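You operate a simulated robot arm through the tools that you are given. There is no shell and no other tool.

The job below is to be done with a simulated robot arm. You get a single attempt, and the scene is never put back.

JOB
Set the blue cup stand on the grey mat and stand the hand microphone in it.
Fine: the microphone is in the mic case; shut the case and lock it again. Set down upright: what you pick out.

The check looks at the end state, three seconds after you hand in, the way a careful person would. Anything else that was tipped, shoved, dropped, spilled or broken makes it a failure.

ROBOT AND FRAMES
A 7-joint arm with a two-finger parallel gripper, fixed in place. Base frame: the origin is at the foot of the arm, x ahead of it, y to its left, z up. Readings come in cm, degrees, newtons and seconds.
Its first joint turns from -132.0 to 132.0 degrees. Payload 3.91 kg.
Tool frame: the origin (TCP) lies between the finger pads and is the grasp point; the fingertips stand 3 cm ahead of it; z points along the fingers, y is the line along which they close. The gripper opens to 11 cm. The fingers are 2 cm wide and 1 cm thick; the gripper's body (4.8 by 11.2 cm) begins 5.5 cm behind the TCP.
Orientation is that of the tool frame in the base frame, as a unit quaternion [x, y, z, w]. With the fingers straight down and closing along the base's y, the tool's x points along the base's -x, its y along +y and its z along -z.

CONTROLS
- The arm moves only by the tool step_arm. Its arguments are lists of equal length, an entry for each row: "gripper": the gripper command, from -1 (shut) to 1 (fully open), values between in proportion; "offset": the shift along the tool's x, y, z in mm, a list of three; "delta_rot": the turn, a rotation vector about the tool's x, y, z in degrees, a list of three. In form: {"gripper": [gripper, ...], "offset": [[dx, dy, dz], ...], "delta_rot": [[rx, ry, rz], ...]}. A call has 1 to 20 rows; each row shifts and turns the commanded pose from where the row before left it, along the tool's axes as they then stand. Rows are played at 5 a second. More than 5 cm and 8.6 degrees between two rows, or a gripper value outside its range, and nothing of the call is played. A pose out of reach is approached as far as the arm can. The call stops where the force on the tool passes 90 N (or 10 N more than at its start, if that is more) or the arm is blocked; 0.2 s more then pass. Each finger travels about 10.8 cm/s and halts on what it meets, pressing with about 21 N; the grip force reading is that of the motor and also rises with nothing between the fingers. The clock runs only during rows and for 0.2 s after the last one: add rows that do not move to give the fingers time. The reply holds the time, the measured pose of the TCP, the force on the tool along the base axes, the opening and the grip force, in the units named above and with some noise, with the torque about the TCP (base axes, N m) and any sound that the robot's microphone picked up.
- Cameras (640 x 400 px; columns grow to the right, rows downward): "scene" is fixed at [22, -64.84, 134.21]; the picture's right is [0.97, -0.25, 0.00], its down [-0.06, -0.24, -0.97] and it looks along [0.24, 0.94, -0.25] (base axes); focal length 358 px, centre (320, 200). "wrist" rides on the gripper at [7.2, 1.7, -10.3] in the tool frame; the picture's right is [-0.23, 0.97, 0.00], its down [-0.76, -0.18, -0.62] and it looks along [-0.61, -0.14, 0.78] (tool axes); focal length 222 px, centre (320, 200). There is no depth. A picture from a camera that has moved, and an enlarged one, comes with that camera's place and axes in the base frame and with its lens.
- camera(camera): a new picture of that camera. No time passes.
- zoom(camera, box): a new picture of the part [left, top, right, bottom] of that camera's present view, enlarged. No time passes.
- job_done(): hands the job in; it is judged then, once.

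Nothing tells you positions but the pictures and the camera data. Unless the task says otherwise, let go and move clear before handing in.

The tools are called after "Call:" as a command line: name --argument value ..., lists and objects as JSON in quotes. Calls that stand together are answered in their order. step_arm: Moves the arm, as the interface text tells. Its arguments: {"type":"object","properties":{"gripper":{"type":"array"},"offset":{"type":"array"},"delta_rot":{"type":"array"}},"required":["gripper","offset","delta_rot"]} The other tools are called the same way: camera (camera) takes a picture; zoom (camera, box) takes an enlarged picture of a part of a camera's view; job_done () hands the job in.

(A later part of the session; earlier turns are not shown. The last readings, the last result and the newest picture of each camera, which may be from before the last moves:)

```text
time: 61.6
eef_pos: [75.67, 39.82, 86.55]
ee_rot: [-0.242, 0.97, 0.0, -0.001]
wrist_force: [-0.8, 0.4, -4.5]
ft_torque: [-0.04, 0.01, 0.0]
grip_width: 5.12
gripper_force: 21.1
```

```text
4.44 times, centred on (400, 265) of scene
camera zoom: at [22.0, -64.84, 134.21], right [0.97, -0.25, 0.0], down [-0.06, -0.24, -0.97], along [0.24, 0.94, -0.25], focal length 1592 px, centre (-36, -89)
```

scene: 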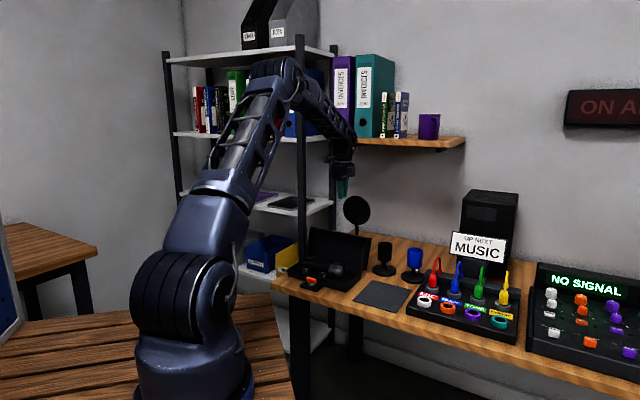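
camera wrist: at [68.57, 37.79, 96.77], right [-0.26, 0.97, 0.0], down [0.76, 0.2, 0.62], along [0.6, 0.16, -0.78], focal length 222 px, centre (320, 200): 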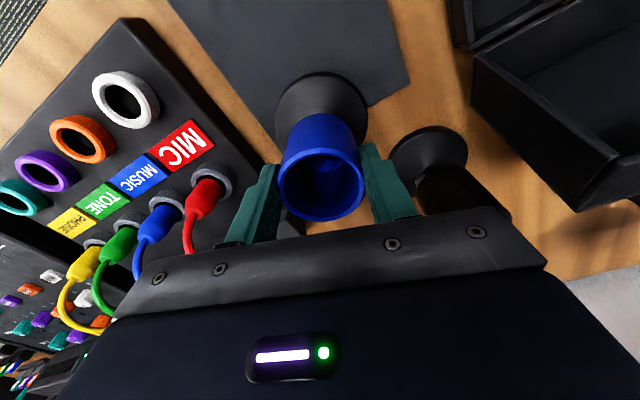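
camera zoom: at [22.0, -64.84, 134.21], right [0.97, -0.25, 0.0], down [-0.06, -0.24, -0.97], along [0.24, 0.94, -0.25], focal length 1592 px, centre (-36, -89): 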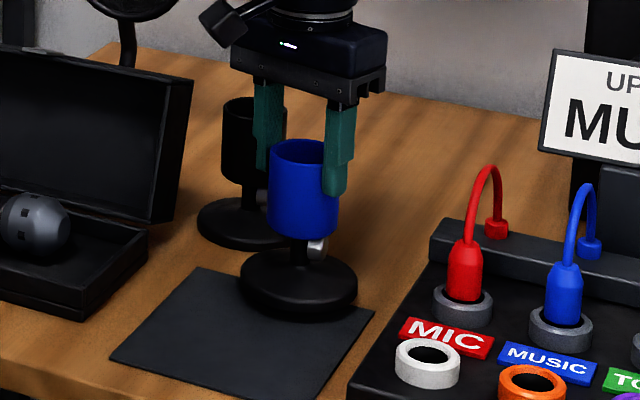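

It's over the back edge of the mat now, hanging upright. I'll draw it another 61 mm to the mat's centre.

Call:
step_arm --gripper '[-1, -1, -1, -1, -1, -1, -1, -1, -1, -1, -1, -1, -1, -1]' --offset '[[2, 0, 0], [4, 0, 0], [6, 0, 0], [6, 0, 0], [6, 0, 0], [6, 0, 0], [6, 0, 0], [6, 0, 0], [6, 0, 0], [5, 0, 0], [4, 0, 0], [3, 0, 0], [1, 0, 0], [0, 0, 0]]' --delta_rot '[[0, 0, 0], [0, 0, 0], [0, 0, 0], [0, 0, 0], [0, 0, 0], [0, 0, 0], [0, 0, 0], [0, 0, 0], [0, 0, 0], [0, 0, 0], [0, 0, 0], [0, 0, 0], [0, 0, 0], [0, 0, 0]]'

Call:
camera --camera "wrist"

Call:
zoom --camera "scene" --box '[352, 230, 432, 310]'

```text
time: 64.6
eef_pos: [70.38, 36.95, 86.51]
ee_rot: [-0.242, 0.97, 0.0, 0.0]
wrist_force: [0.5, -0.7, -4.0]
ft_torque: [0.0, 0.01, -0.01]
grip_width: 5.11
gripper_force: 20.7
```

```text
taken
camera wrist: at [63.2, 34.94, 96.73], right [-0.26, 0.97, 0.0], down [0.76, 0.2, 0.62], along [0.6, 0.16, -0.78], focal length 222 px, centre (320, 200)
```

wrist: 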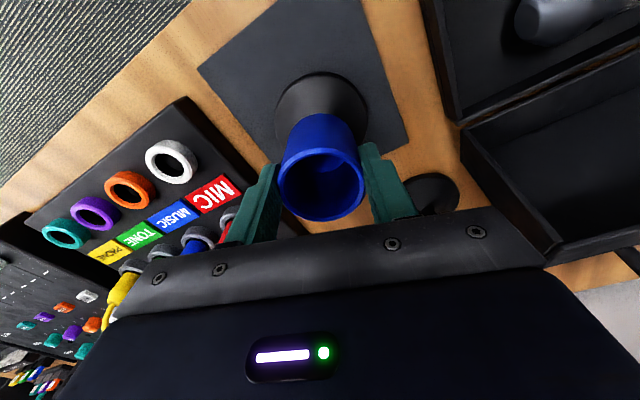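

```text
5.00 times, centred on (392, 270) of scene
camera zoom: at [22.0, -64.84, 134.21], right [0.97, -0.25, 0.0], down [-0.06, -0.24, -0.97], along [0.24, 0.94, -0.25], focal length 1790 px, centre (-40, -150)
```

zoom: 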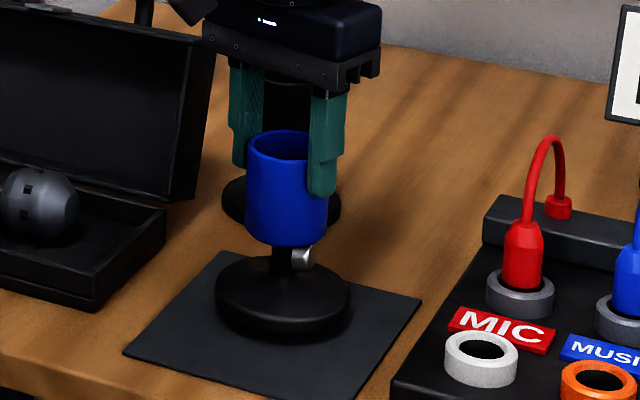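

The stand is centred over the mat. I'll lower it slowly until the force shows it's resting.

Call:
step_arm --gripper '[-1, -1, -1, -1, -1, -1]' --offset '[[0, 0, 2], [0, 0, 2], [0, 0, 2], [0, 0, 2], [0, 0, 1.5], [0, 0, 0]]' --delta_rot '[[0, 0, 0], [0, 0, 0], [0, 0, 0], [0, 0, 0], [0, 0, 0], [0, 0, 0]]'

Call:
step_arm --gripper '[-1, -1, -1, -1]' --offset '[[0, 0, 1.5], [0, 0, 1.5], [0, 0, 0], [0, 0, 0]]' --delta_rot '[[0, 0, 0], [0, 0, 0], [0, 0, 0], [0, 0, 0]]'

Call:
zoom --camera "scene" --box '[352, 230, 432, 310]'

```text
time: 66.0
eef_pos: [70.3, 36.91, 85.33]
ee_rot: [-0.242, 0.97, 0.0, 0.0]
wrist_force: [-0.1, -0.1, -5.4]
ft_torque: [-0.02, -0.01, 0.01]
grip_width: 5.1
gripper_force: 21.0
```

```text
time: 67.0
eef_pos: [70.32, 36.77, 85.27]
ee_rot: [-0.242, 0.97, 0.0, 0.0]
wrist_force: [-0.1, -0.1, -4.9]
ft_torque: [-0.01, -0.01, 0.0]
grip_width: 5.11
gripper_force: 20.9
```

```text
5.00 times, centred on (392, 270) of scene
camera zoom: at [22.0, -64.84, 134.21], right [0.97, -0.25, 0.0], down [-0.06, -0.24, -0.97], along [0.24, 0.94, -0.25], focal length 1790 px, centre (-40, -150)
```

zoom: 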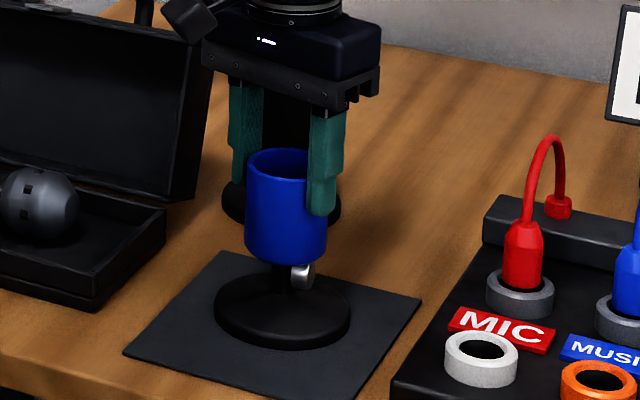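

Still hanging, since the full weight is on the gripper. I'll carry on lowering in small steps.

Call:
step_arm --gripper '[-1, -1, -1, -1]' --offset '[[0, 0, 1.5], [0, 0, 1.5], [0, 0, 0], [0, 0, 0]]' --delta_rot '[[0, 0, 0], [0, 0, 0], [0, 0, 0], [0, 0, 0]]'

Call:
step_arm --gripper '[-1, -1, -1, -1]' --offset '[[0, 0, 1.5], [0, 0, 1.5], [0, 0, 0], [0, 0, 0]]' --delta_rot '[[0, 0, 0], [0, 0, 0], [0, 0, 0], [0, 0, 0]]'

Call:
zoom --camera "scene" --box '[352, 230, 432, 310]'

```text
time: 68.0
eef_pos: [70.48, 36.93, 85.01]
ee_rot: [-0.243, 0.97, 0.0, 0.002]
wrist_force: [5.3, -3.6, 28.7]
ft_torque: [-0.06, -0.15, -0.17]
grip_width: 5.1
gripper_force: 21.2
```

```text
time: 69.0
eef_pos: [70.19, 36.97, 84.37]
ee_rot: [-0.243, 0.97, 0.0, -0.002]
wrist_force: [-0.3, 0.2, -4.6]
ft_torque: [0.0, 0.03, -0.02]
grip_width: 5.09
gripper_force: 20.7
```

```text
5.00 times, centred on (392, 270) of scene
camera zoom: at [22.0, -64.84, 134.21], right [0.97, -0.25, 0.0], down [-0.06, -0.24, -0.97], along [0.24, 0.94, -0.25], focal length 1790 px, centre (-40, -150)
```

zoom: 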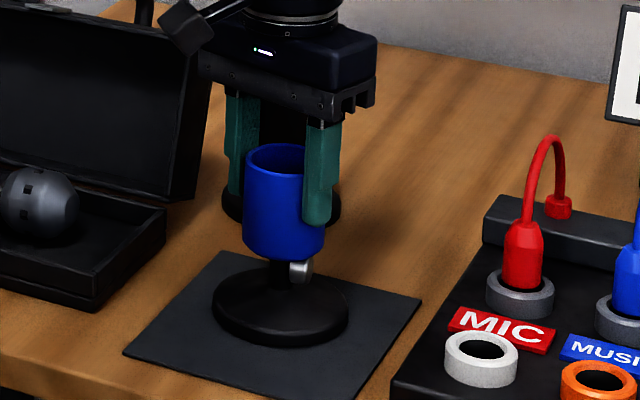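

Call:
step_arm --gripper '[-1, -1, -1]' --offset '[[0, 0, 0], [0, 0, 0], [0, 0, 0]]' --delta_rot '[[0, 0, 0], [0, 0, 0], [0, 0, 0]]'

Call:
zoom --camera "scene" --box '[362, 240, 426, 300]'

Call:
camera --camera "wrist"

```text
time: 69.8
eef_pos: [70.23, 36.93, 84.6]
ee_rot: [-0.243, 0.97, -0.001, 0.0]
wrist_force: [-0.2, -0.4, -4.8]
ft_torque: [-0.02, 0.03, -0.01]
grip_width: 5.09
gripper_force: 21.6
```

```text
6.67 times, centred on (394, 270) of scene
camera zoom: at [22.0, -64.84, 134.21], right [0.97, -0.25, 0.0], down [-0.06, -0.24, -0.97], along [0.24, 0.94, -0.25], focal length 2387 px, centre (-173, -267)
```

zoom: 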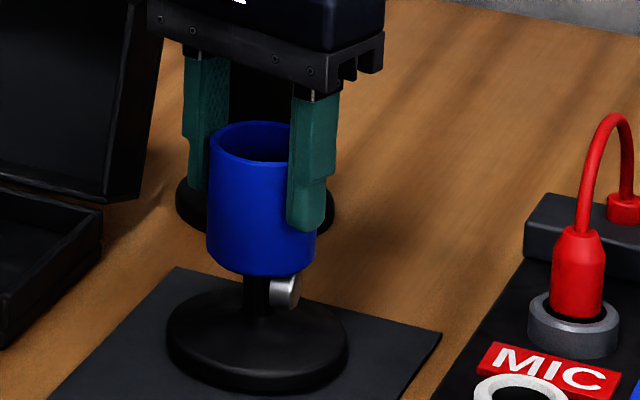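

```text
taken
camera wrist: at [63.18, 35.0, 94.88], right [-0.26, 0.97, 0.0], down [0.76, 0.2, 0.62], along [0.6, 0.16, -0.78], focal length 222 px, centre (320, 200)
```

wrist: 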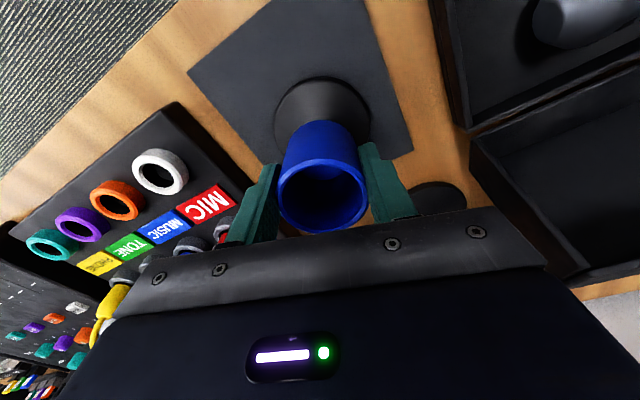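

Call:
zoom --camera "scene" --box '[370, 250, 410, 300]'

Call:
zoom --camera "wrist" --box '[256, 60, 384, 240]'

```text
8.00 times, centred on (390, 275) of scene
camera zoom: at [22.0, -64.84, 134.21], right [0.97, -0.25, 0.0], down [-0.06, -0.24, -0.97], along [0.24, 0.94, -0.25], focal length 2865 px, centre (-240, -400)
```

zoom: 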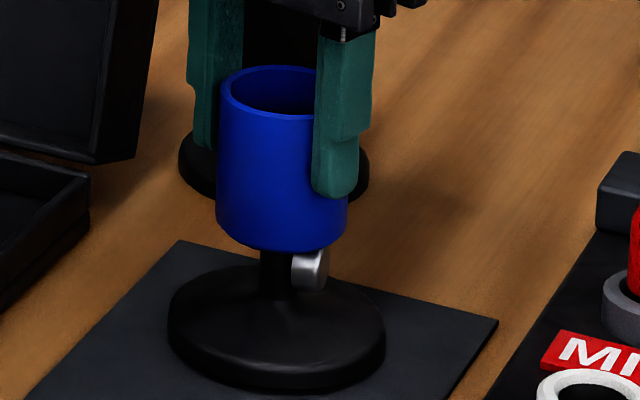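

```text
2.22 times, centred on (320, 150) of wrist
camera zoom: at [63.18, 35.0, 94.88], right [-0.26, 0.97, 0.0], down [0.76, 0.2, 0.62], along [0.6, 0.16, -0.78], focal length 494 px, centre (320, 311)
```

zoom: 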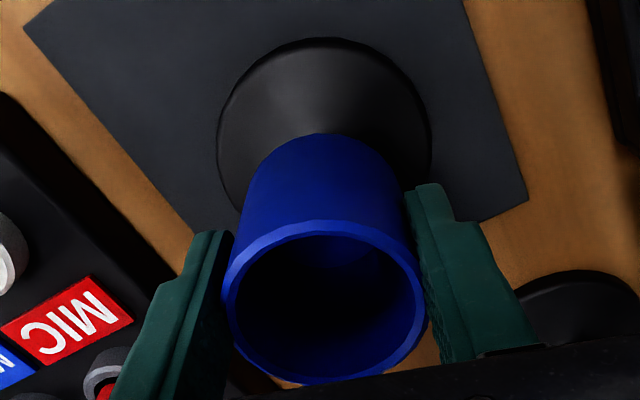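

I'll lower in single small steps, checking the force each time, to find firm contact before letting go.

Call:
step_arm --gripper '[-1, -1, -1]' --offset '[[0, 0, 1.5], [0, 0, 0], [0, 0, 0]]' --delta_rot '[[0, 0, 0], [0, 0, 0], [0, 0, 0]]'

Call:
step_arm --gripper '[-1, -1, -1]' --offset '[[0, 0, 1.5], [0, 0, 0], [0, 0, 0]]' --delta_rot '[[0, 0, 0], [0, 0, 0], [0, 0, 0]]'

Call:
zoom --camera "scene" --box '[370, 250, 410, 300]'

```text
time: 70.6
eef_pos: [70.29, 36.92, 84.41]
ee_rot: [-0.242, 0.97, 0.0, 0.0]
wrist_force: [0.5, 0.4, -4.6]
ft_torque: [-0.03, 0.03, -0.02]
grip_width: 5.04
gripper_force: 21.4
```

```text
time: 71.4
eef_pos: [70.31, 36.83, 84.33]
ee_rot: [-0.242, 0.97, 0.0, 0.001]
wrist_force: [0.0, -0.6, -5.8]
ft_torque: [-0.02, 0.04, 0.0]
grip_width: 5.07
gripper_force: 20.9
```

```text
8.00 times, centred on (390, 275) of scene
camera zoom: at [22.0, -64.84, 134.21], right [0.97, -0.25, 0.0], down [-0.06, -0.24, -0.97], along [0.24, 0.94, -0.25], focal length 2865 px, centre (-240, -400)
```

zoom: 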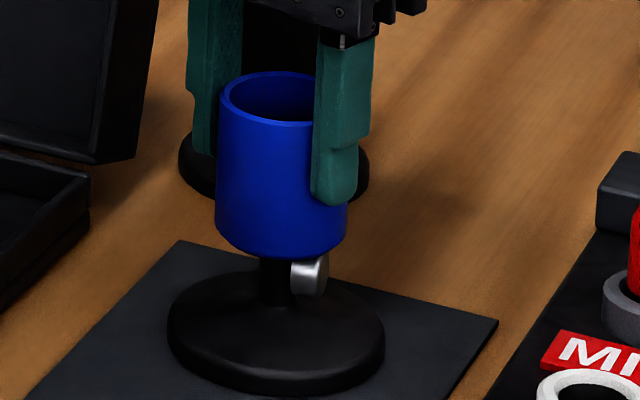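

Call:
step_arm --gripper '[-1, -1, -1]' --offset '[[0, 0, 1.2], [0, 0, 0], [0, 0, 0]]' --delta_rot '[[0, 0, 0], [0, 0, 0], [0, 0, 0]]'

Call:
step_arm --gripper '[-1, -1, -1]' --offset '[[0, 0, 1.2], [0, 0, 0], [0, 0, 0]]' --delta_rot '[[0, 0, 0], [0, 0, 0], [0, 0, 0]]'

Call:
zoom --camera "scene" --box '[370, 250, 410, 300]'

```text
time: 72.2
eef_pos: [70.33, 36.94, 84.23]
ee_rot: [-0.241, 0.97, 0.0, 0.0]
wrist_force: [0.0, 0.6, 5.2]
ft_torque: [-0.16, 0.42, -0.07]
grip_width: 5.06
gripper_force: 20.7
```

```text
time: 73.0
eef_pos: [70.46, 36.9, 84.15]
ee_rot: [-0.242, 0.97, 0.0, 0.002]
wrist_force: [3.6, 7.1, 15.0]
ft_torque: [0.13, -0.09, -0.15]
grip_width: 5.08
gripper_force: 21.0
```

```text
8.00 times, centred on (390, 275) of scene
camera zoom: at [22.0, -64.84, 134.21], right [0.97, -0.25, 0.0], down [-0.06, -0.24, -0.97], along [0.24, 0.94, -0.25], focal length 2865 px, centre (-240, -400)
```

zoom: 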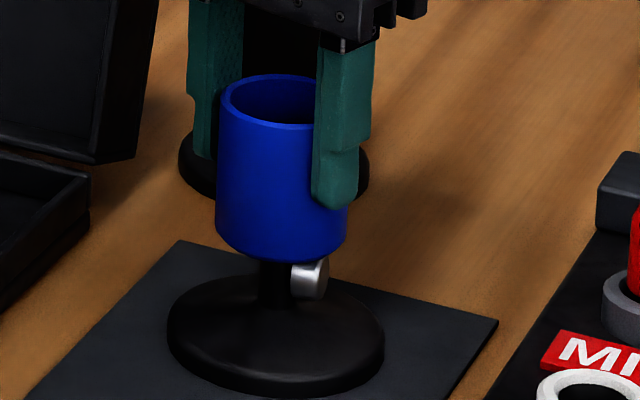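

Firm contact, with +15 N upward, so the stand is on the mat. I'll ease the preload, then open the fingers and rise clear.

Call:
step_arm --gripper '[-1, -0.05, 0.1, 0.2, 0.3, 0.4, 0.4, 0.4, 0.4, 0.4, 0.4]' --offset '[[0, 0, -0.8], [0, 0, 0], [0, 0, 0], [0, 0, 0], [0, 0, 0], [0, 0, 0], [0, 0, 0], [0, 0, -10], [0, 0, -25], [0, 0, -40], [0, 0, -40]]' --delta_rot '[[0, 0, 0], [0, 0, 0], [0, 0, 0], [0, 0, 0], [0, 0, 0], [0, 0, 0], [0, 0, 0], [0, 0, 0], [0, 0, 0], [0, 0, 0], [0, 0, 0]]'

Call:
zoom --camera "scene" --box '[350, 225, 446, 315]'

Call:
camera --camera "wrist"

```text
time: 75.4
eef_pos: [70.38, 36.91, 95.67]
ee_rot: [-0.242, 0.97, 0.0, 0.0]
wrist_force: [0.1, 0.5, -0.5]
ft_torque: [0.01, 0.0, -0.03]
grip_width: 7.7
gripper_force: 0.0
```

```text
4.44 times, centred on (398, 270) of scene
camera zoom: at [22.0, -64.84, 134.21], right [0.97, -0.25, 0.0], down [-0.06, -0.24, -0.97], along [0.24, 0.94, -0.25], focal length 1592 px, centre (-27, -111)
```

zoom: 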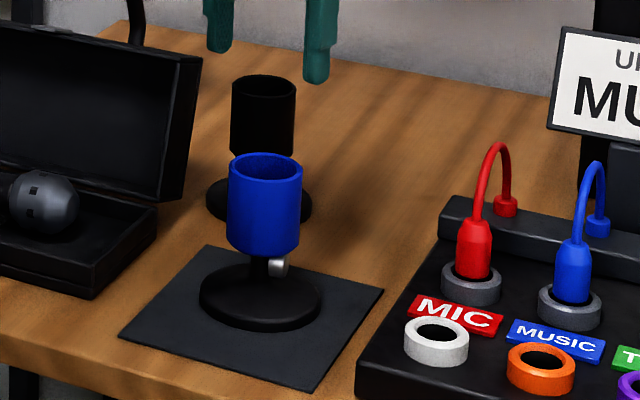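

```text
taken
camera wrist: at [63.2, 34.91, 106.06], right [-0.26, 0.97, 0.0], down [0.76, 0.2, 0.62], along [0.6, 0.16, -0.78], focal length 222 px, centre (320, 200)
```

wrist: 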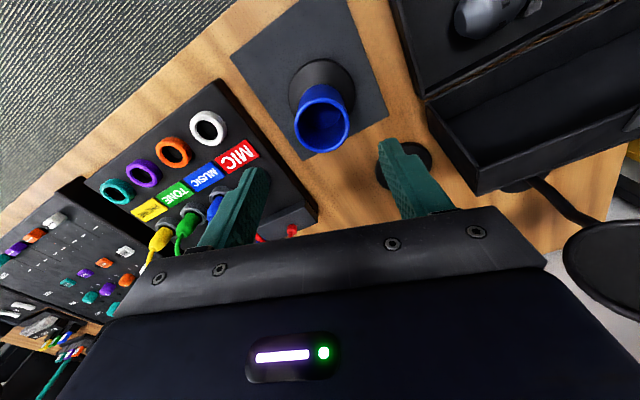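

The blue stand is centred on the mat, upright and released. Next is the mic: I'll grip its handle from above and then tip the tool 90° so the head points up. First I'll test that this tipped posture is reachable, in free air well above the stand.

Call:
step_arm --gripper '[0.1, 0.1, 0.1, 0.1, 0.1, 0.1, 0.1, 0.1, 0.1, 0.1, 0.1, 0.1, 0.1, 0.1, 0.1, 0.1, 0.1]' --offset '[[0, 0, -40], [0, 0, -40], [0, 0, 0], [0, 0, 0], [0, 0, 0], [0, 0, 0], [0, 0, 0], [0, 0, 0], [0, 0, 0], [0, 0, 0], [0, 0, 0], [0, 0, 0], [0, 0, 0], [0, 0, 0], [0, 0, 0], [0, 0, 0], [0, 0, 0]]' --delta_rot '[[0, 0, 0], [0, 0, 0], [0, 0, -7.65], [0, 0, -7.65], [0, 0, -7.65], [0, 0, -7.65], [0, 0, -7.65], [0, 0, -7.65], [0, 0, -7.65], [0, 0, -7.65], [0, 0, -7.65], [0, 0, -7.65], [0, 0, -7.65], [0, 0, -7.65], [0, 0, -7.65], [0, 0, -7.65], [0, 0, 0]]'

Call:
camera --camera "wrist"

Call:
camera --camera "scene"

```text
time: 79.0
eef_pos: [70.37, 36.87, 103.74]
ee_rot: [0.924, -0.382, 0.0, -0.001]
wrist_force: [0.1, 0.6, 0.0]
ft_torque: [0.01, 0.02, -0.01]
grip_width: 6.05
gripper_force: 0.1
```

```text
taken
camera wrist: at [74.32, 30.53, 113.96], right [-0.85, -0.53, 0.0], down [-0.42, 0.66, 0.62], along [-0.33, 0.53, -0.78], focal length 222 px, centre (320, 200)
```

wrist: 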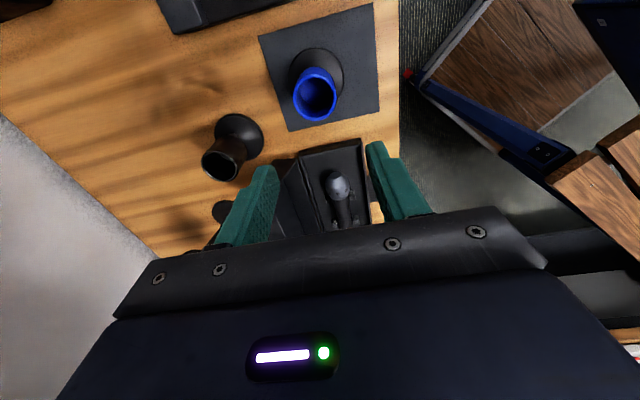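

```text
taken
```

scene: 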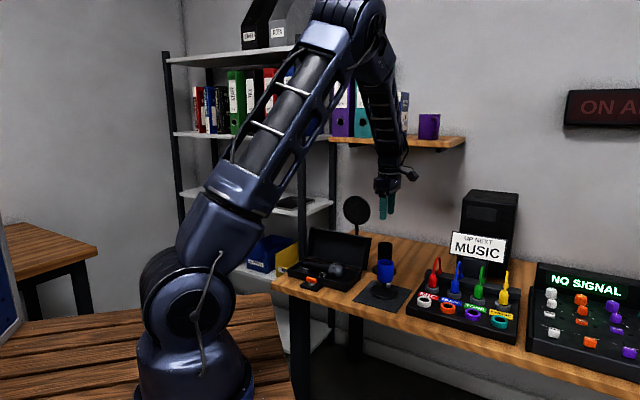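

Yaw is as planned. Now I'll test tipping the tool about its closing axis, to 60° first.

Call:
step_arm --gripper '[0.1, 0.1, 0.1, 0.1, 0.1, 0.1, 0.1, 0.1, 0.1]' --offset '[[0, 0, 0], [0, 0, 0], [0, 0, 0], [0, 0, 0], [0, 0, 0], [0, 0, 0], [0, 0, 0], [0, 0, 0], [0, 0, 0]]' --delta_rot '[[0, 7.5, 0], [0, 7.5, 0], [0, 7.5, 0], [0, 7.5, 0], [0, 7.5, 0], [0, 7.5, 0], [0, 7.5, 0], [0, 7.5, 0], [0, 0, 0]]'

Call:
camera --camera "scene"

Call:
camera --camera "wrist"

```text
time: 81.0
eef_pos: [70.39, 37.05, 103.67]
ee_rot: [0.8, -0.33, 0.463, 0.191]
wrist_force: [-0.3, 0.2, -0.2]
ft_torque: [0.02, -0.01, -0.01]
grip_width: 6.06
gripper_force: 0.0
```

```text
taken
```

scene: 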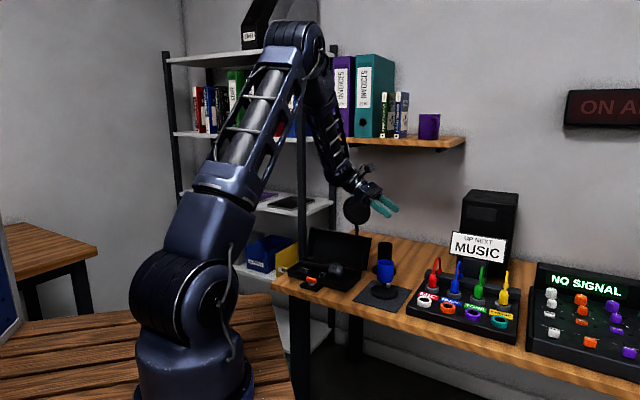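

```text
taken
camera wrist: at [65.37, 39.42, 115.0], right [-0.77, -0.61, -0.2], down [-0.53, 0.78, -0.35], along [0.37, -0.16, -0.92], focal length 222 px, centre (320, 200)
```

wrist: 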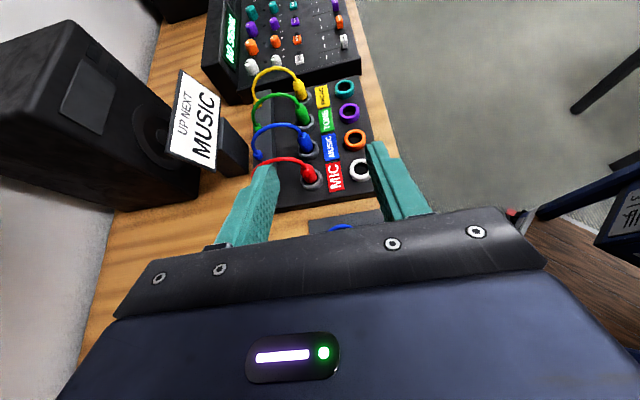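

The 60° tip is reached exactly. I'll carry on to 90°.

Call:
step_arm --gripper '[0.1, 0.1, 0.1, 0.1, 0.1]' --offset '[[0, 0, 0], [0, 0, 0], [0, 0, 0], [0, 0, 0], [0, 0, 0]]' --delta_rot '[[0, 7.5, 0], [0, 7.5, 0], [0, 7.5, 0], [0, 7.5, 0], [0, 0, 0]]'

Call:
step_arm --gripper '[0.1, 0.1, 0.1, 0.1]' --offset '[[-30, 0, 0], [-30, 0, 0], [-30, 0, 0], [0, 0, 0]]' --delta_rot '[[0, 0, 0], [0, 0, 0], [0, 0, 0], [0, 0, 0]]'

Call:
camera --camera "scene"

Call:
camera --camera "wrist"

```text
time: 82.2
eef_pos: [70.38, 37.0, 103.62]
ee_rot: [0.653, -0.27, 0.654, 0.271]
wrist_force: [0.1, -0.1, -0.6]
ft_torque: [-0.02, -0.02, -0.02]
grip_width: 6.06
gripper_force: 0.0
```

```text
time: 83.2
eef_pos: [70.23, 36.94, 94.73]
ee_rot: [0.653, -0.271, 0.654, 0.27]
wrist_force: [-0.6, 0.7, -0.6]
ft_torque: [-0.03, 0.0, -0.01]
grip_width: 6.03
gripper_force: 0.1
```

```text
taken
```

scene: 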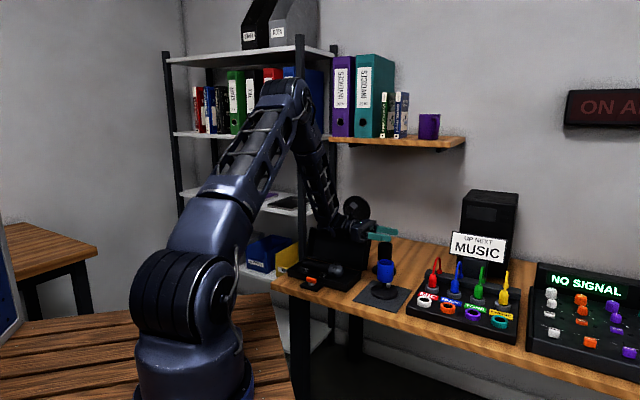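

```text
taken
camera wrist: at [61.82, 43.04, 101.96], right [-0.69, -0.69, -0.23], down [-0.32, 0.57, -0.76], along [0.65, -0.45, -0.61], focal length 222 px, centre (320, 200)
```

wrist: 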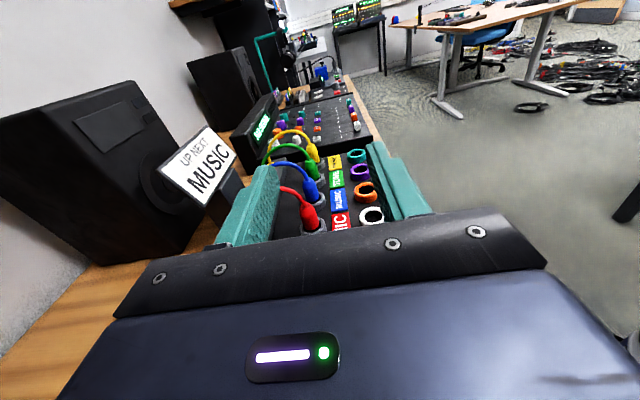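

The 90° posture is reachable right above the stand. I'll check clearance to the open lid in this posture.

Call:
zoom --camera "scene" --box '[285, 170, 425, 300]'

```text
3.08 times, centred on (355, 235) of scene
camera zoom: at [22.0, -64.84, 134.21], right [0.97, -0.25, 0.0], down [-0.06, -0.24, -0.97], along [0.24, 0.94, -0.25], focal length 1102 px, centre (212, 92)
```

zoom: 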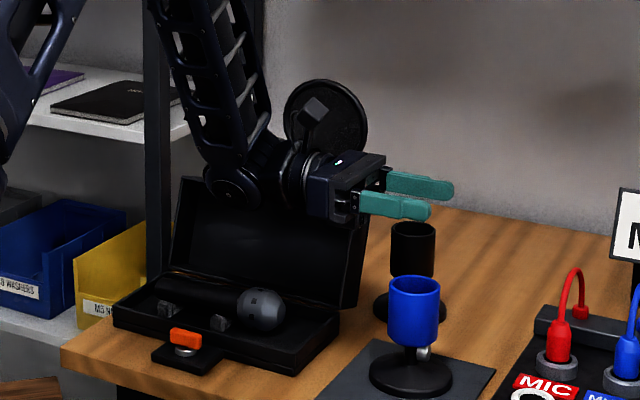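

There's clear space to the lid. I'll go back up, return the tool to vertical, and move over the case to measure the mic.

Call:
step_arm --gripper '[0.1, 0.1, 0.1, 0.1, 0.1, 0.1, 0.1, 0.1, 0.1, 0.1, 0.1, 0.1, 0.1, 0.1, 0.1, 0.1, 0.1, 0.1]' --offset '[[45, 0, 0], [45, 0, 0], [0, 0, 0], [0, 0, 0], [0, 0, 0], [0, 0, 0], [0, 0, 0], [0, 0, 0], [0, 0, 0], [0, 0, 0], [0, 0, 0], [0, 0, 0], [0, 0, 0], [-45, 0, 0], [-45, 0, 0], [-45, 0, 0], [-45, 0, 0], [0, 0, 0]]' --delta_rot '[[0, 0, 0], [0, 0, 0], [0, -8.2, 0], [0, -8.2, 0], [0, -8.2, 0], [0, -8.2, 0], [0, -8.2, 0], [0, -8.2, 0], [0, -8.2, 0], [0, -8.2, 0], [0, -8.2, 0], [0, -8.2, 0], [0, -8, 0], [0, 0, 0], [0, 0, 0], [0, 0, 0], [0, 0, 0], [0, 0, 0]]'

Call:
camera --camera "wrist"

```text
time: 87.0
eef_pos: [57.7, 49.55, 103.75]
ee_rot: [0.924, -0.382, 0.0, -0.001]
wrist_force: [-0.4, -0.8, 0.0]
ft_torque: [-0.02, -0.03, 0.0]
grip_width: 6.01
gripper_force: 0.0
```

```text
taken
camera wrist: at [61.62, 43.15, 113.96], right [-0.85, -0.53, 0.0], down [-0.41, 0.66, 0.62], along [-0.33, 0.53, -0.78], focal length 222 px, centre (320, 200)
```

wrist: 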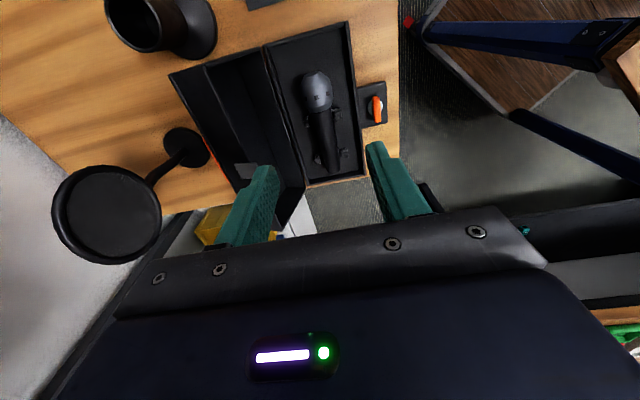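

Call:
zoom --camera "wrist" --box '[240, 10, 400, 200]'

Call:
zoom --camera "wrist" --box '[272, 50, 368, 190]'

```text
2.11 times, centred on (320, 105) of wrist
camera zoom: at [61.62, 43.15, 113.96], right [-0.85, -0.53, 0.0], down [-0.41, 0.66, 0.62], along [-0.33, 0.53, -0.78], focal length 468 px, centre (320, 400)
```

zoom: 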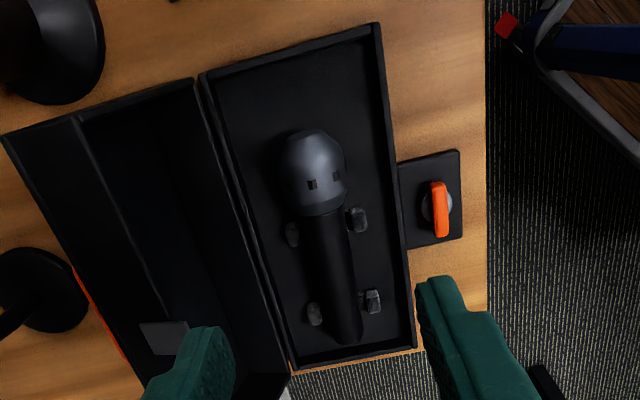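

```text
2.86 times, centred on (320, 120) of wrist
camera zoom: at [61.62, 43.15, 113.96], right [-0.85, -0.53, 0.0], down [-0.41, 0.66, 0.62], along [-0.33, 0.53, -0.78], focal length 635 px, centre (320, 429)
```

zoom: 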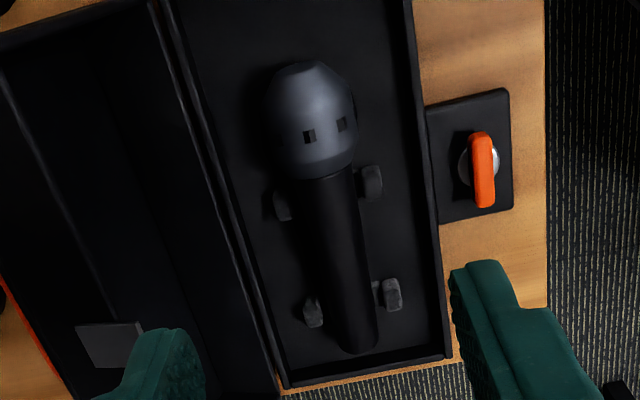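

The mic's axis runs along the case: head centre near (76.4 deep, −5 right, z 77) and tail near (77, +10, z 75.7), with the handle about 3.2 cm thick. The free stretch of handle between the two cradles is where I'll grip, near +1.6. I'll hover over that spot.

Call:
step_arm --gripper '[0.1, 0.1, 0.1, 0.1, 0.1, 0.1, 0.1, 0.1]' --offset '[[-37.5, -3.5, 0], [-37.5, -3.5, 0], [0, 0, 40], [0, 0, 40], [0, 0, 40], [0, 0, 40], [0, 0, 15], [0, 0, 0]]' --delta_rot '[[0, 0, 0], [0, 0, 0], [0, 0, 0], [0, 0, 0], [0, 0, 0], [0, 0, 0], [0, 0, 0], [0, 0, 0]]'

Call:
camera --camera "wrist"

Call:
zoom --camera "wrist" --box '[240, 80, 400, 220]'

Call:
zoom --camera "scene" --box '[285, 225, 381, 290]'

```text
time: 88.8
eef_pos: [52.61, 55.54, 85.86]
ee_rot: [0.924, -0.382, 0.0, -0.001]
wrist_force: [-0.1, 0.5, -0.2]
ft_torque: [0.02, 0.02, 0.03]
grip_width: 6.05
gripper_force: 0.1
```

```text
taken
camera wrist: at [56.68, 49.19, 96.25], right [-0.85, -0.53, 0.0], down [-0.41, 0.66, 0.62], along [-0.33, 0.53, -0.78], focal length 222 px, centre (320, 200)
```

wrist: 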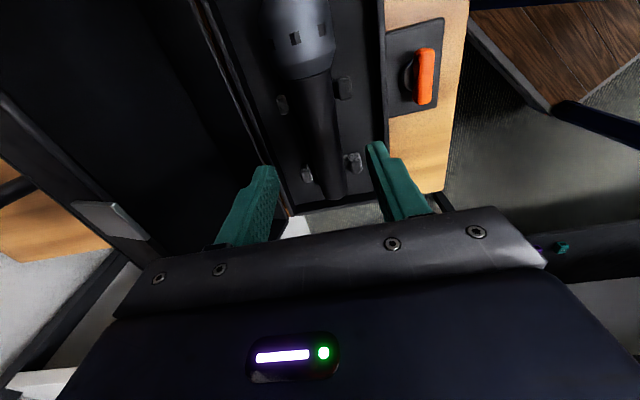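

```text
2.86 times, centred on (320, 150) of wrist
camera zoom: at [56.68, 49.19, 96.25], right [-0.85, -0.53, 0.0], down [-0.41, 0.66, 0.62], along [-0.33, 0.53, -0.78], focal length 635 px, centre (320, 343)
```

zoom: 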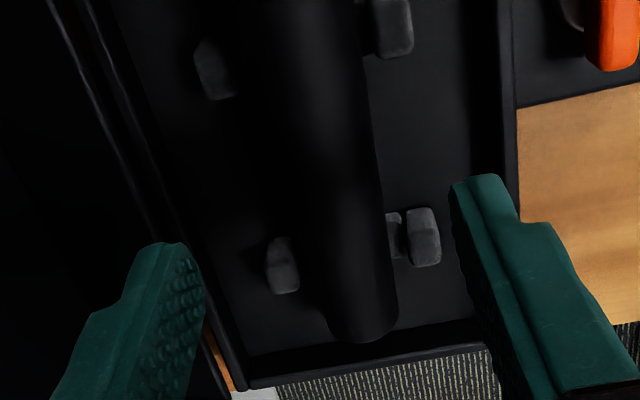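

```text
6.15 times, centred on (333, 258) of scene
camera zoom: at [22.0, -64.84, 134.21], right [0.97, -0.25, 0.0], down [-0.06, -0.24, -0.97], along [0.24, 0.94, -0.25], focal length 2204 px, centre (240, -154)
```

zoom: 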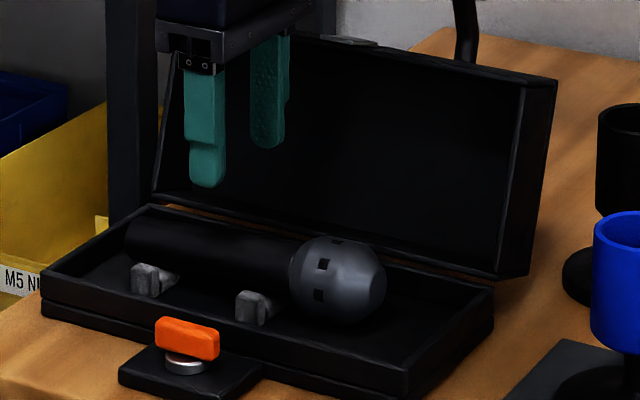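

The fingers are centred over the free stretch of handle between the cradles. I'll lower them around the handle.

Call:
step_arm --gripper '[0.1, 0.1, 0.1, 0.1, 0.1, 0.1]' --offset '[[0, 0, 20], [0, 0, 20], [0, 0, 20], [0, 0, 13], [0, 0, 7], [0, 0, 0]]' --delta_rot '[[0, 0, 0], [0, 0, 0], [0, 0, 0], [0, 0, 0], [0, 0, 0], [0, 0, 0]]'

Call:
zoom --camera "scene" --box '[285, 240, 365, 295]'

Call:
camera --camera "wrist"

```text
time: 90.2
eef_pos: [52.8, 55.33, 78.13]
ee_rot: [0.924, -0.382, 0.0, 0.0]
wrist_force: [-0.3, -0.2, 1.0]
ft_torque: [0.01, -0.04, -0.03]
grip_width: 6.06
gripper_force: 0.1
```

```text
7.27 times, centred on (325, 268) of scene
camera zoom: at [22.0, -64.84, 134.21], right [0.97, -0.25, 0.0], down [-0.06, -0.24, -0.97], along [0.24, 0.94, -0.25], focal length 2604 px, centre (284, -291)
```

zoom: 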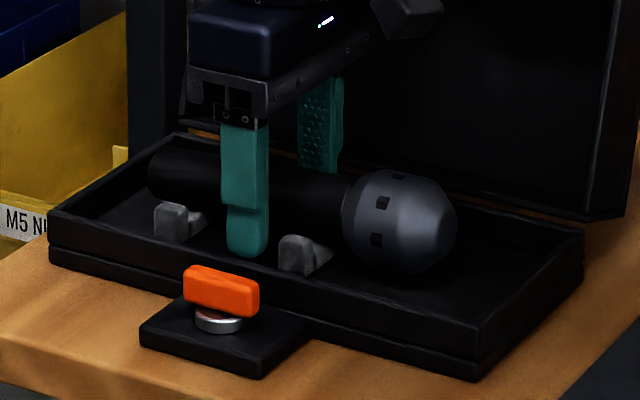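

```text
taken
camera wrist: at [56.75, 49.01, 88.43], right [-0.85, -0.53, 0.0], down [-0.41, 0.66, 0.62], along [-0.33, 0.53, -0.78], focal length 222 px, centre (320, 200)
```

wrist: 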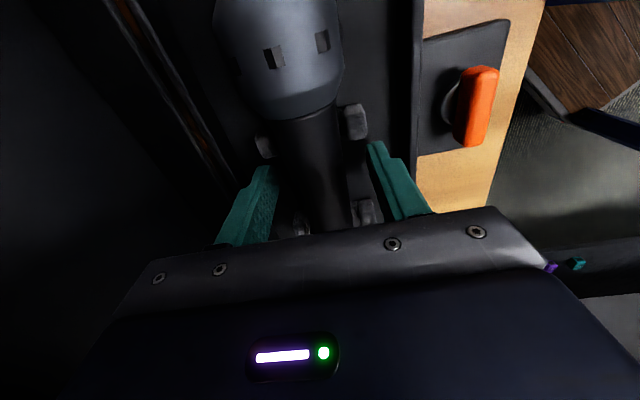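

The fingers straddle the handle between the cradles, with no contact. I'll close gently.

Call:
step_arm --gripper '[-0.15, -0.25, -0.35, -0.45, -0.6, -1, -1, -1, -1]' --offset '[[0, 0, 0], [0, 0, 0], [0, 0, 0], [0, 0, 0], [0, 0, 0], [0, 0, 0], [0, 0, 0], [0, 0, 0], [0, 0, 0]]' --delta_rot '[[0, 0, 0], [0, 0, 0], [0, 0, 0], [0, 0, 0], [0, 0, 0], [0, 0, 0], [0, 0, 0], [0, 0, 0], [0, 0, 0]]'

Call:
zoom --camera "scene" --box '[285, 240, 365, 295]'

```text
time: 92.2
eef_pos: [52.84, 55.35, 78.19]
ee_rot: [0.924, -0.382, 0.0, 0.0]
wrist_force: [1.5, 0.7, 0.9]
ft_torque: [0.02, -0.03, -0.03]
grip_width: 3.28
gripper_force: 21.4
```

```text
7.27 times, centred on (325, 268) of scene
camera zoom: at [22.0, -64.84, 134.21], right [0.97, -0.25, 0.0], down [-0.06, -0.24, -0.97], along [0.24, 0.94, -0.25], focal length 2604 px, centre (284, -291)
```

zoom: 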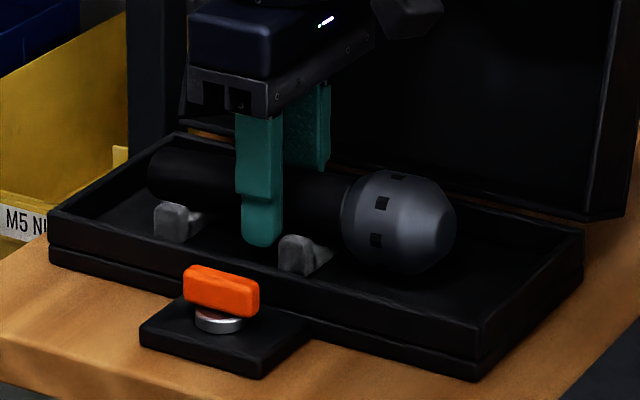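

The handle is gripped at 3.3 cm, well centred. I'll lift slowly and check it stays level.

Call:
step_arm --gripper '[-1, -1, -1, -1, -1, -1, -1]' --offset '[[0, 0, -1], [0, 0, -2], [0, 0, -2], [0, 0, -2], [0, 0, -2], [0, 0, -1], [0, 0, 0]]' --delta_rot '[[0, 0, 0], [0, 0, 0], [0, 0, 0], [0, 0, 0], [0, 0, 0], [0, 0, 0], [0, 0, 0]]'

Call:
zoom --camera "scene" --box '[285, 240, 365, 295]'

```text
time: 93.8
eef_pos: [52.62, 55.39, 79.16]
ee_rot: [0.924, -0.382, 0.0, 0.0]
wrist_force: [1.2, 0.2, -2.9]
ft_torque: [0.01, -0.02, 0.0]
grip_width: 3.26
gripper_force: 21.1
```

```text
7.27 times, centred on (325, 268) of scene
camera zoom: at [22.0, -64.84, 134.21], right [0.97, -0.25, 0.0], down [-0.06, -0.24, -0.97], along [0.24, 0.94, -0.25], focal length 2604 px, centre (284, -291)
```

zoom: 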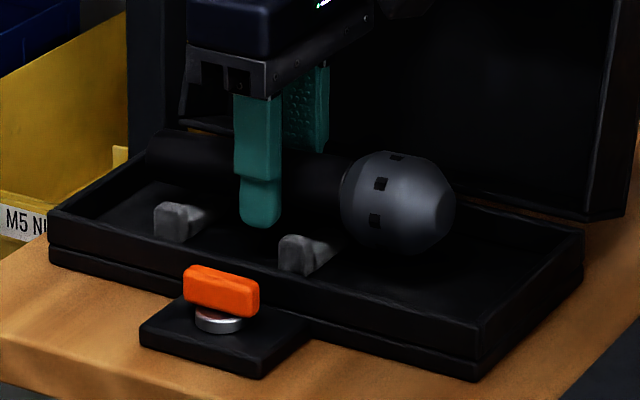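

The mic rises level, with about 3 N of weight and no twisting torque. I'll continue lifting straight up, well clear of the case.

Call:
step_arm --gripper '[-1, -1, -1, -1, -1, -1, -1, -1, -1, -1, -1, -1, -1, -1, -1, -1, -1, -1, -1, -1]' --offset '[[0, 0, -2], [0, 0, -4], [0, 0, -6], [0, 0, -8], [0, 0, -10], [0, 0, -12], [0, 0, -12], [0, 0, -12], [0, 0, -12], [0, 0, -12], [0, 0, -12], [0, 0, -12], [0, 0, -12], [0, 0, -12], [0, 0, -12], [0, 0, -12], [0, 0, -10], [0, 0, -8], [0, 0, -4], [0, 0, 0]]' --delta_rot '[[0, 0, 0], [0, 0, 0], [0, 0, 0], [0, 0, 0], [0, 0, 0], [0, 0, 0], [0, 0, 0], [0, 0, 0], [0, 0, 0], [0, 0, 0], [0, 0, 0], [0, 0, 0], [0, 0, 0], [0, 0, 0], [0, 0, 0], [0, 0, 0], [0, 0, 0], [0, 0, 0], [0, 0, 0], [0, 0, 0]]'

Call:
zoom --camera "scene" --box '[285, 170, 425, 300]'

Call:
camera --camera "wrist"

```text
time: 98.0
eef_pos: [52.81, 55.37, 97.49]
ee_rot: [0.924, -0.382, 0.0, 0.0]
wrist_force: [-0.7, 0.3, -3.2]
ft_torque: [-0.02, 0.02, 0.02]
grip_width: 3.27
gripper_force: 21.1
```

```text
3.08 times, centred on (355, 235) of scene
camera zoom: at [22.0, -64.84, 134.21], right [0.97, -0.25, 0.0], down [-0.06, -0.24, -0.97], along [0.24, 0.94, -0.25], focal length 1102 px, centre (212, 92)
```

zoom: 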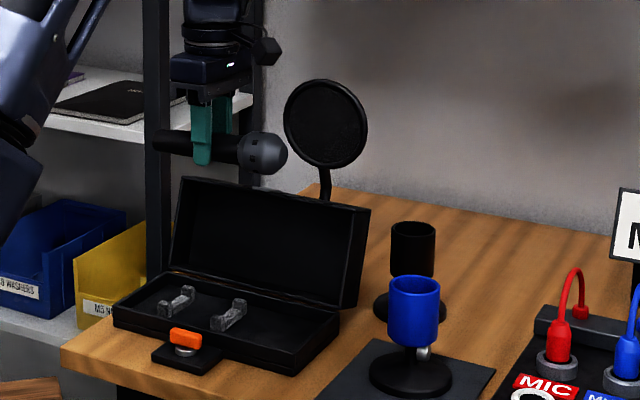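

```text
taken
camera wrist: at [56.71, 49.03, 107.88], right [-0.85, -0.53, 0.0], down [-0.41, 0.66, 0.62], along [-0.33, 0.53, -0.78], focal length 222 px, centre (320, 200)
```

wrist: 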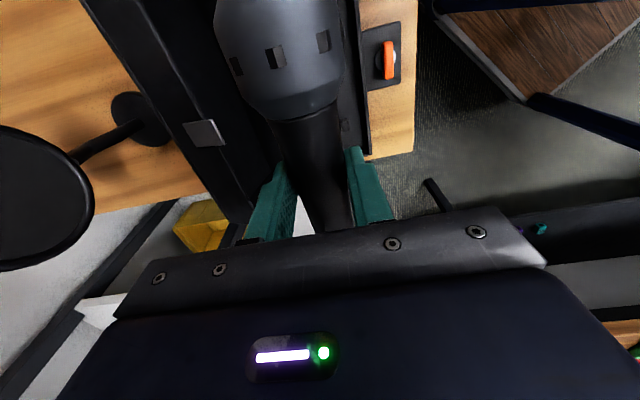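

The mic is held level and steady. I'll carry it, rising a bit, over to above the mat at moderate speed.

Call:
step_arm --gripper '[-1, -1, -1, -1, -1, -1, -1, -1, -1, -1, -1, -1, -1, -1, -1, -1, -1, -1, -1, -1]' --offset '[[5, 0, -2], [10, 0, -4], [14, 0.35, -5], [14, 0.35, -5], [14, 0.35, -5], [14, 0.35, -5], [14, 0.35, -5], [14, 0.35, -5], [14, 0.35, -5], [14, 0.35, -5], [14, 0.35, -5], [14, 0.35, -5], [14, 0.35, -5], [14, 0.35, -5], [14, 0.35, -5], [14, 0.35, -5], [14, 0.35, -4], [10, 0, 0], [5, 0, 0], [2, 0, 0]]' --delta_rot '[[0, 0, 0], [0, 0, 0], [0, 0, 0], [0, 0, 0], [0, 0, 0], [0, 0, 0], [0, 0, 0], [0, 0, 0], [0, 0, 0], [0, 0, 0], [0, 0, 0], [0, 0, 0], [0, 0, 0], [0, 0, 0], [0, 0, 0], [0, 0, 0], [0, 0, 0], [0, 0, 0], [0, 0, 0], [0, 0, 0]]'

Call:
zoom --camera "scene" --box '[315, 150, 475, 300]'

```text
time: 102.2
eef_pos: [69.55, 37.96, 105.47]
ee_rot: [0.924, -0.382, 0.0, 0.0]
wrist_force: [0.6, -0.8, -3.1]
ft_torque: [0.01, -0.01, 0.0]
grip_width: 3.27
gripper_force: 20.9
```

```text
2.67 times, centred on (395, 225) of scene
camera zoom: at [22.0, -64.84, 134.21], right [0.97, -0.25, 0.0], down [-0.06, -0.24, -0.97], along [0.24, 0.94, -0.25], focal length 955 px, centre (120, 133)
```

zoom: 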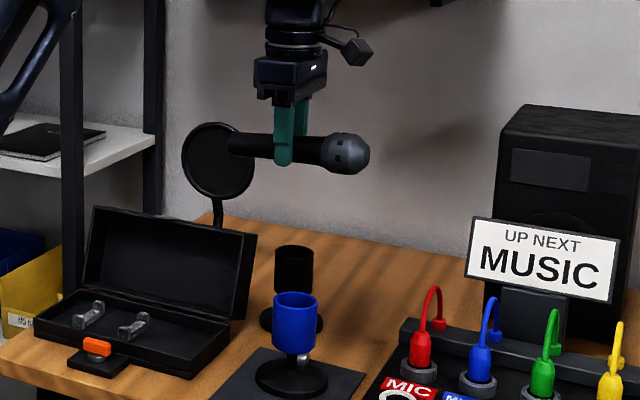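

The mic is still level above the stand. Now I'll tip it slowly, so the head goes up and the tail down, to a full 90°.

Call:
step_arm --gripper '[-1, -1, -1, -1, -1, -1, -1, -1, -1, -1, -1]' --offset '[[0, 0, 0], [0, 0, 0], [0, 0, 0], [0, 0, 0], [0, 0, 0], [0, 0, 0], [0, 0, 0], [0, 0, 0], [0, 0, 0], [0, 0, 0], [0, 0, 0]]' --delta_rot '[[0, 2, 0], [0, 4, 0], [0, 5, 0], [0, 5, 0], [0, 5, 0], [0, 5, 0], [0, 5, 0], [0, 5, 0], [0, 5, 0], [0, 4, 0], [0, 0, 0]]'

Call:
step_arm --gripper '[-1, -1, -1, -1, -1, -1, -1, -1, -1, -1, -1]' --offset '[[0, 0, 0], [0, 0, 0], [0, 0, 0], [0, 0, 0], [0, 0, 0], [0, 0, 0], [0, 0, 0], [0, 0, 0], [0, 0, 0], [0, 0, 0], [0, 0, 0]]' --delta_rot '[[0, 4, 0], [0, 5, 0], [0, 5, 0], [0, 5, 0], [0, 5, 0], [0, 5, 0], [0, 5, 0], [0, 5, 0], [0, 4, 0], [0, 2, 0], [0, 0, 0]]'

Call:
zoom --camera "scene" --box '[315, 150, 475, 300]'

Call:
camera --camera "wrist"

```text
time: 104.6
eef_pos: [69.67, 37.87, 105.65]
ee_rot: [0.854, -0.353, 0.353, 0.146]
wrist_force: [-0.8, 0.0, -2.7]
ft_torque: [0.01, 0.02, 0.02]
grip_width: 3.28
gripper_force: 21.3
```

```text
time: 107.0
eef_pos: [69.52, 37.95, 105.74]
ee_rot: [0.654, -0.268, 0.654, 0.268]
wrist_force: [0.7, 0.1, -2.9]
ft_torque: [0.03, 0.03, 0.0]
grip_width: 3.26
gripper_force: 21.1
```

```text
2.67 times, centred on (395, 225) of scene
camera zoom: at [22.0, -64.84, 134.21], right [0.97, -0.25, 0.0], down [-0.06, -0.24, -0.97], along [0.24, 0.94, -0.25], focal length 955 px, centre (120, 133)
```

zoom: 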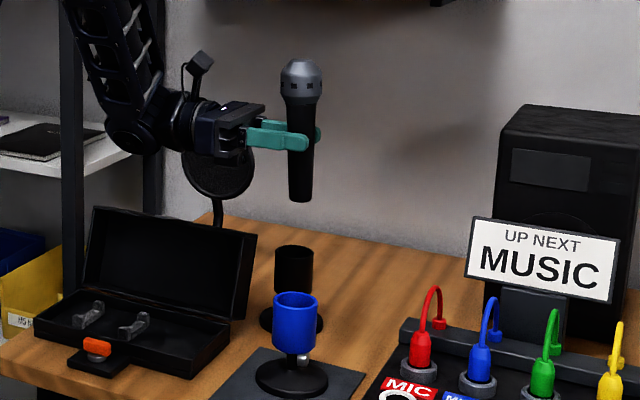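

```text
taken
camera wrist: at [61.05, 44.06, 112.86], right [-0.69, -0.69, -0.23], down [-0.32, 0.57, -0.76], along [0.65, -0.45, -0.61], focal length 222 px, centre (320, 200)
```

wrist: 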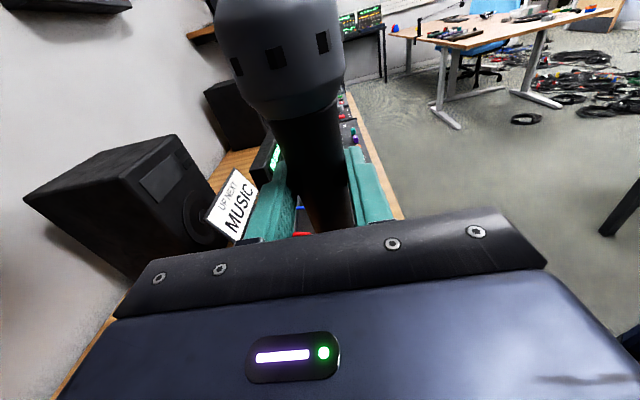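

The mic is upright, head up. I'll zoom in to work out its position relative to the cup.

Call:
zoom --camera "scene" --box '[350, 165, 414, 235]'

Call:
zoom --camera "scene" --box '[350, 240, 414, 305]'

```text
5.71 times, centred on (382, 200) of scene
camera zoom: at [22.0, -64.84, 134.21], right [0.97, -0.25, 0.0], down [-0.06, -0.24, -0.97], along [0.24, 0.94, -0.25], focal length 2046 px, centre (-34, 200)
```

zoom: 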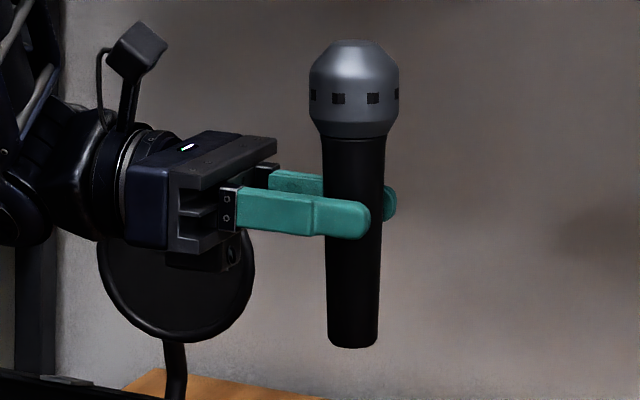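

```text
6.15 times, centred on (382, 272) of scene
camera zoom: at [22.0, -64.84, 134.21], right [0.97, -0.25, 0.0], down [-0.06, -0.24, -0.97], along [0.24, 0.94, -0.25], focal length 2204 px, centre (-62, -246)
```

zoom: 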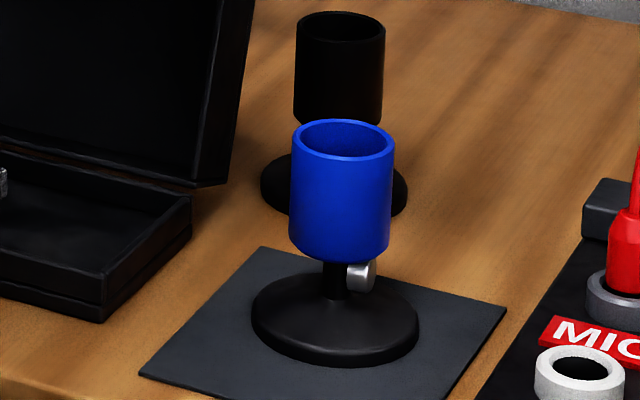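

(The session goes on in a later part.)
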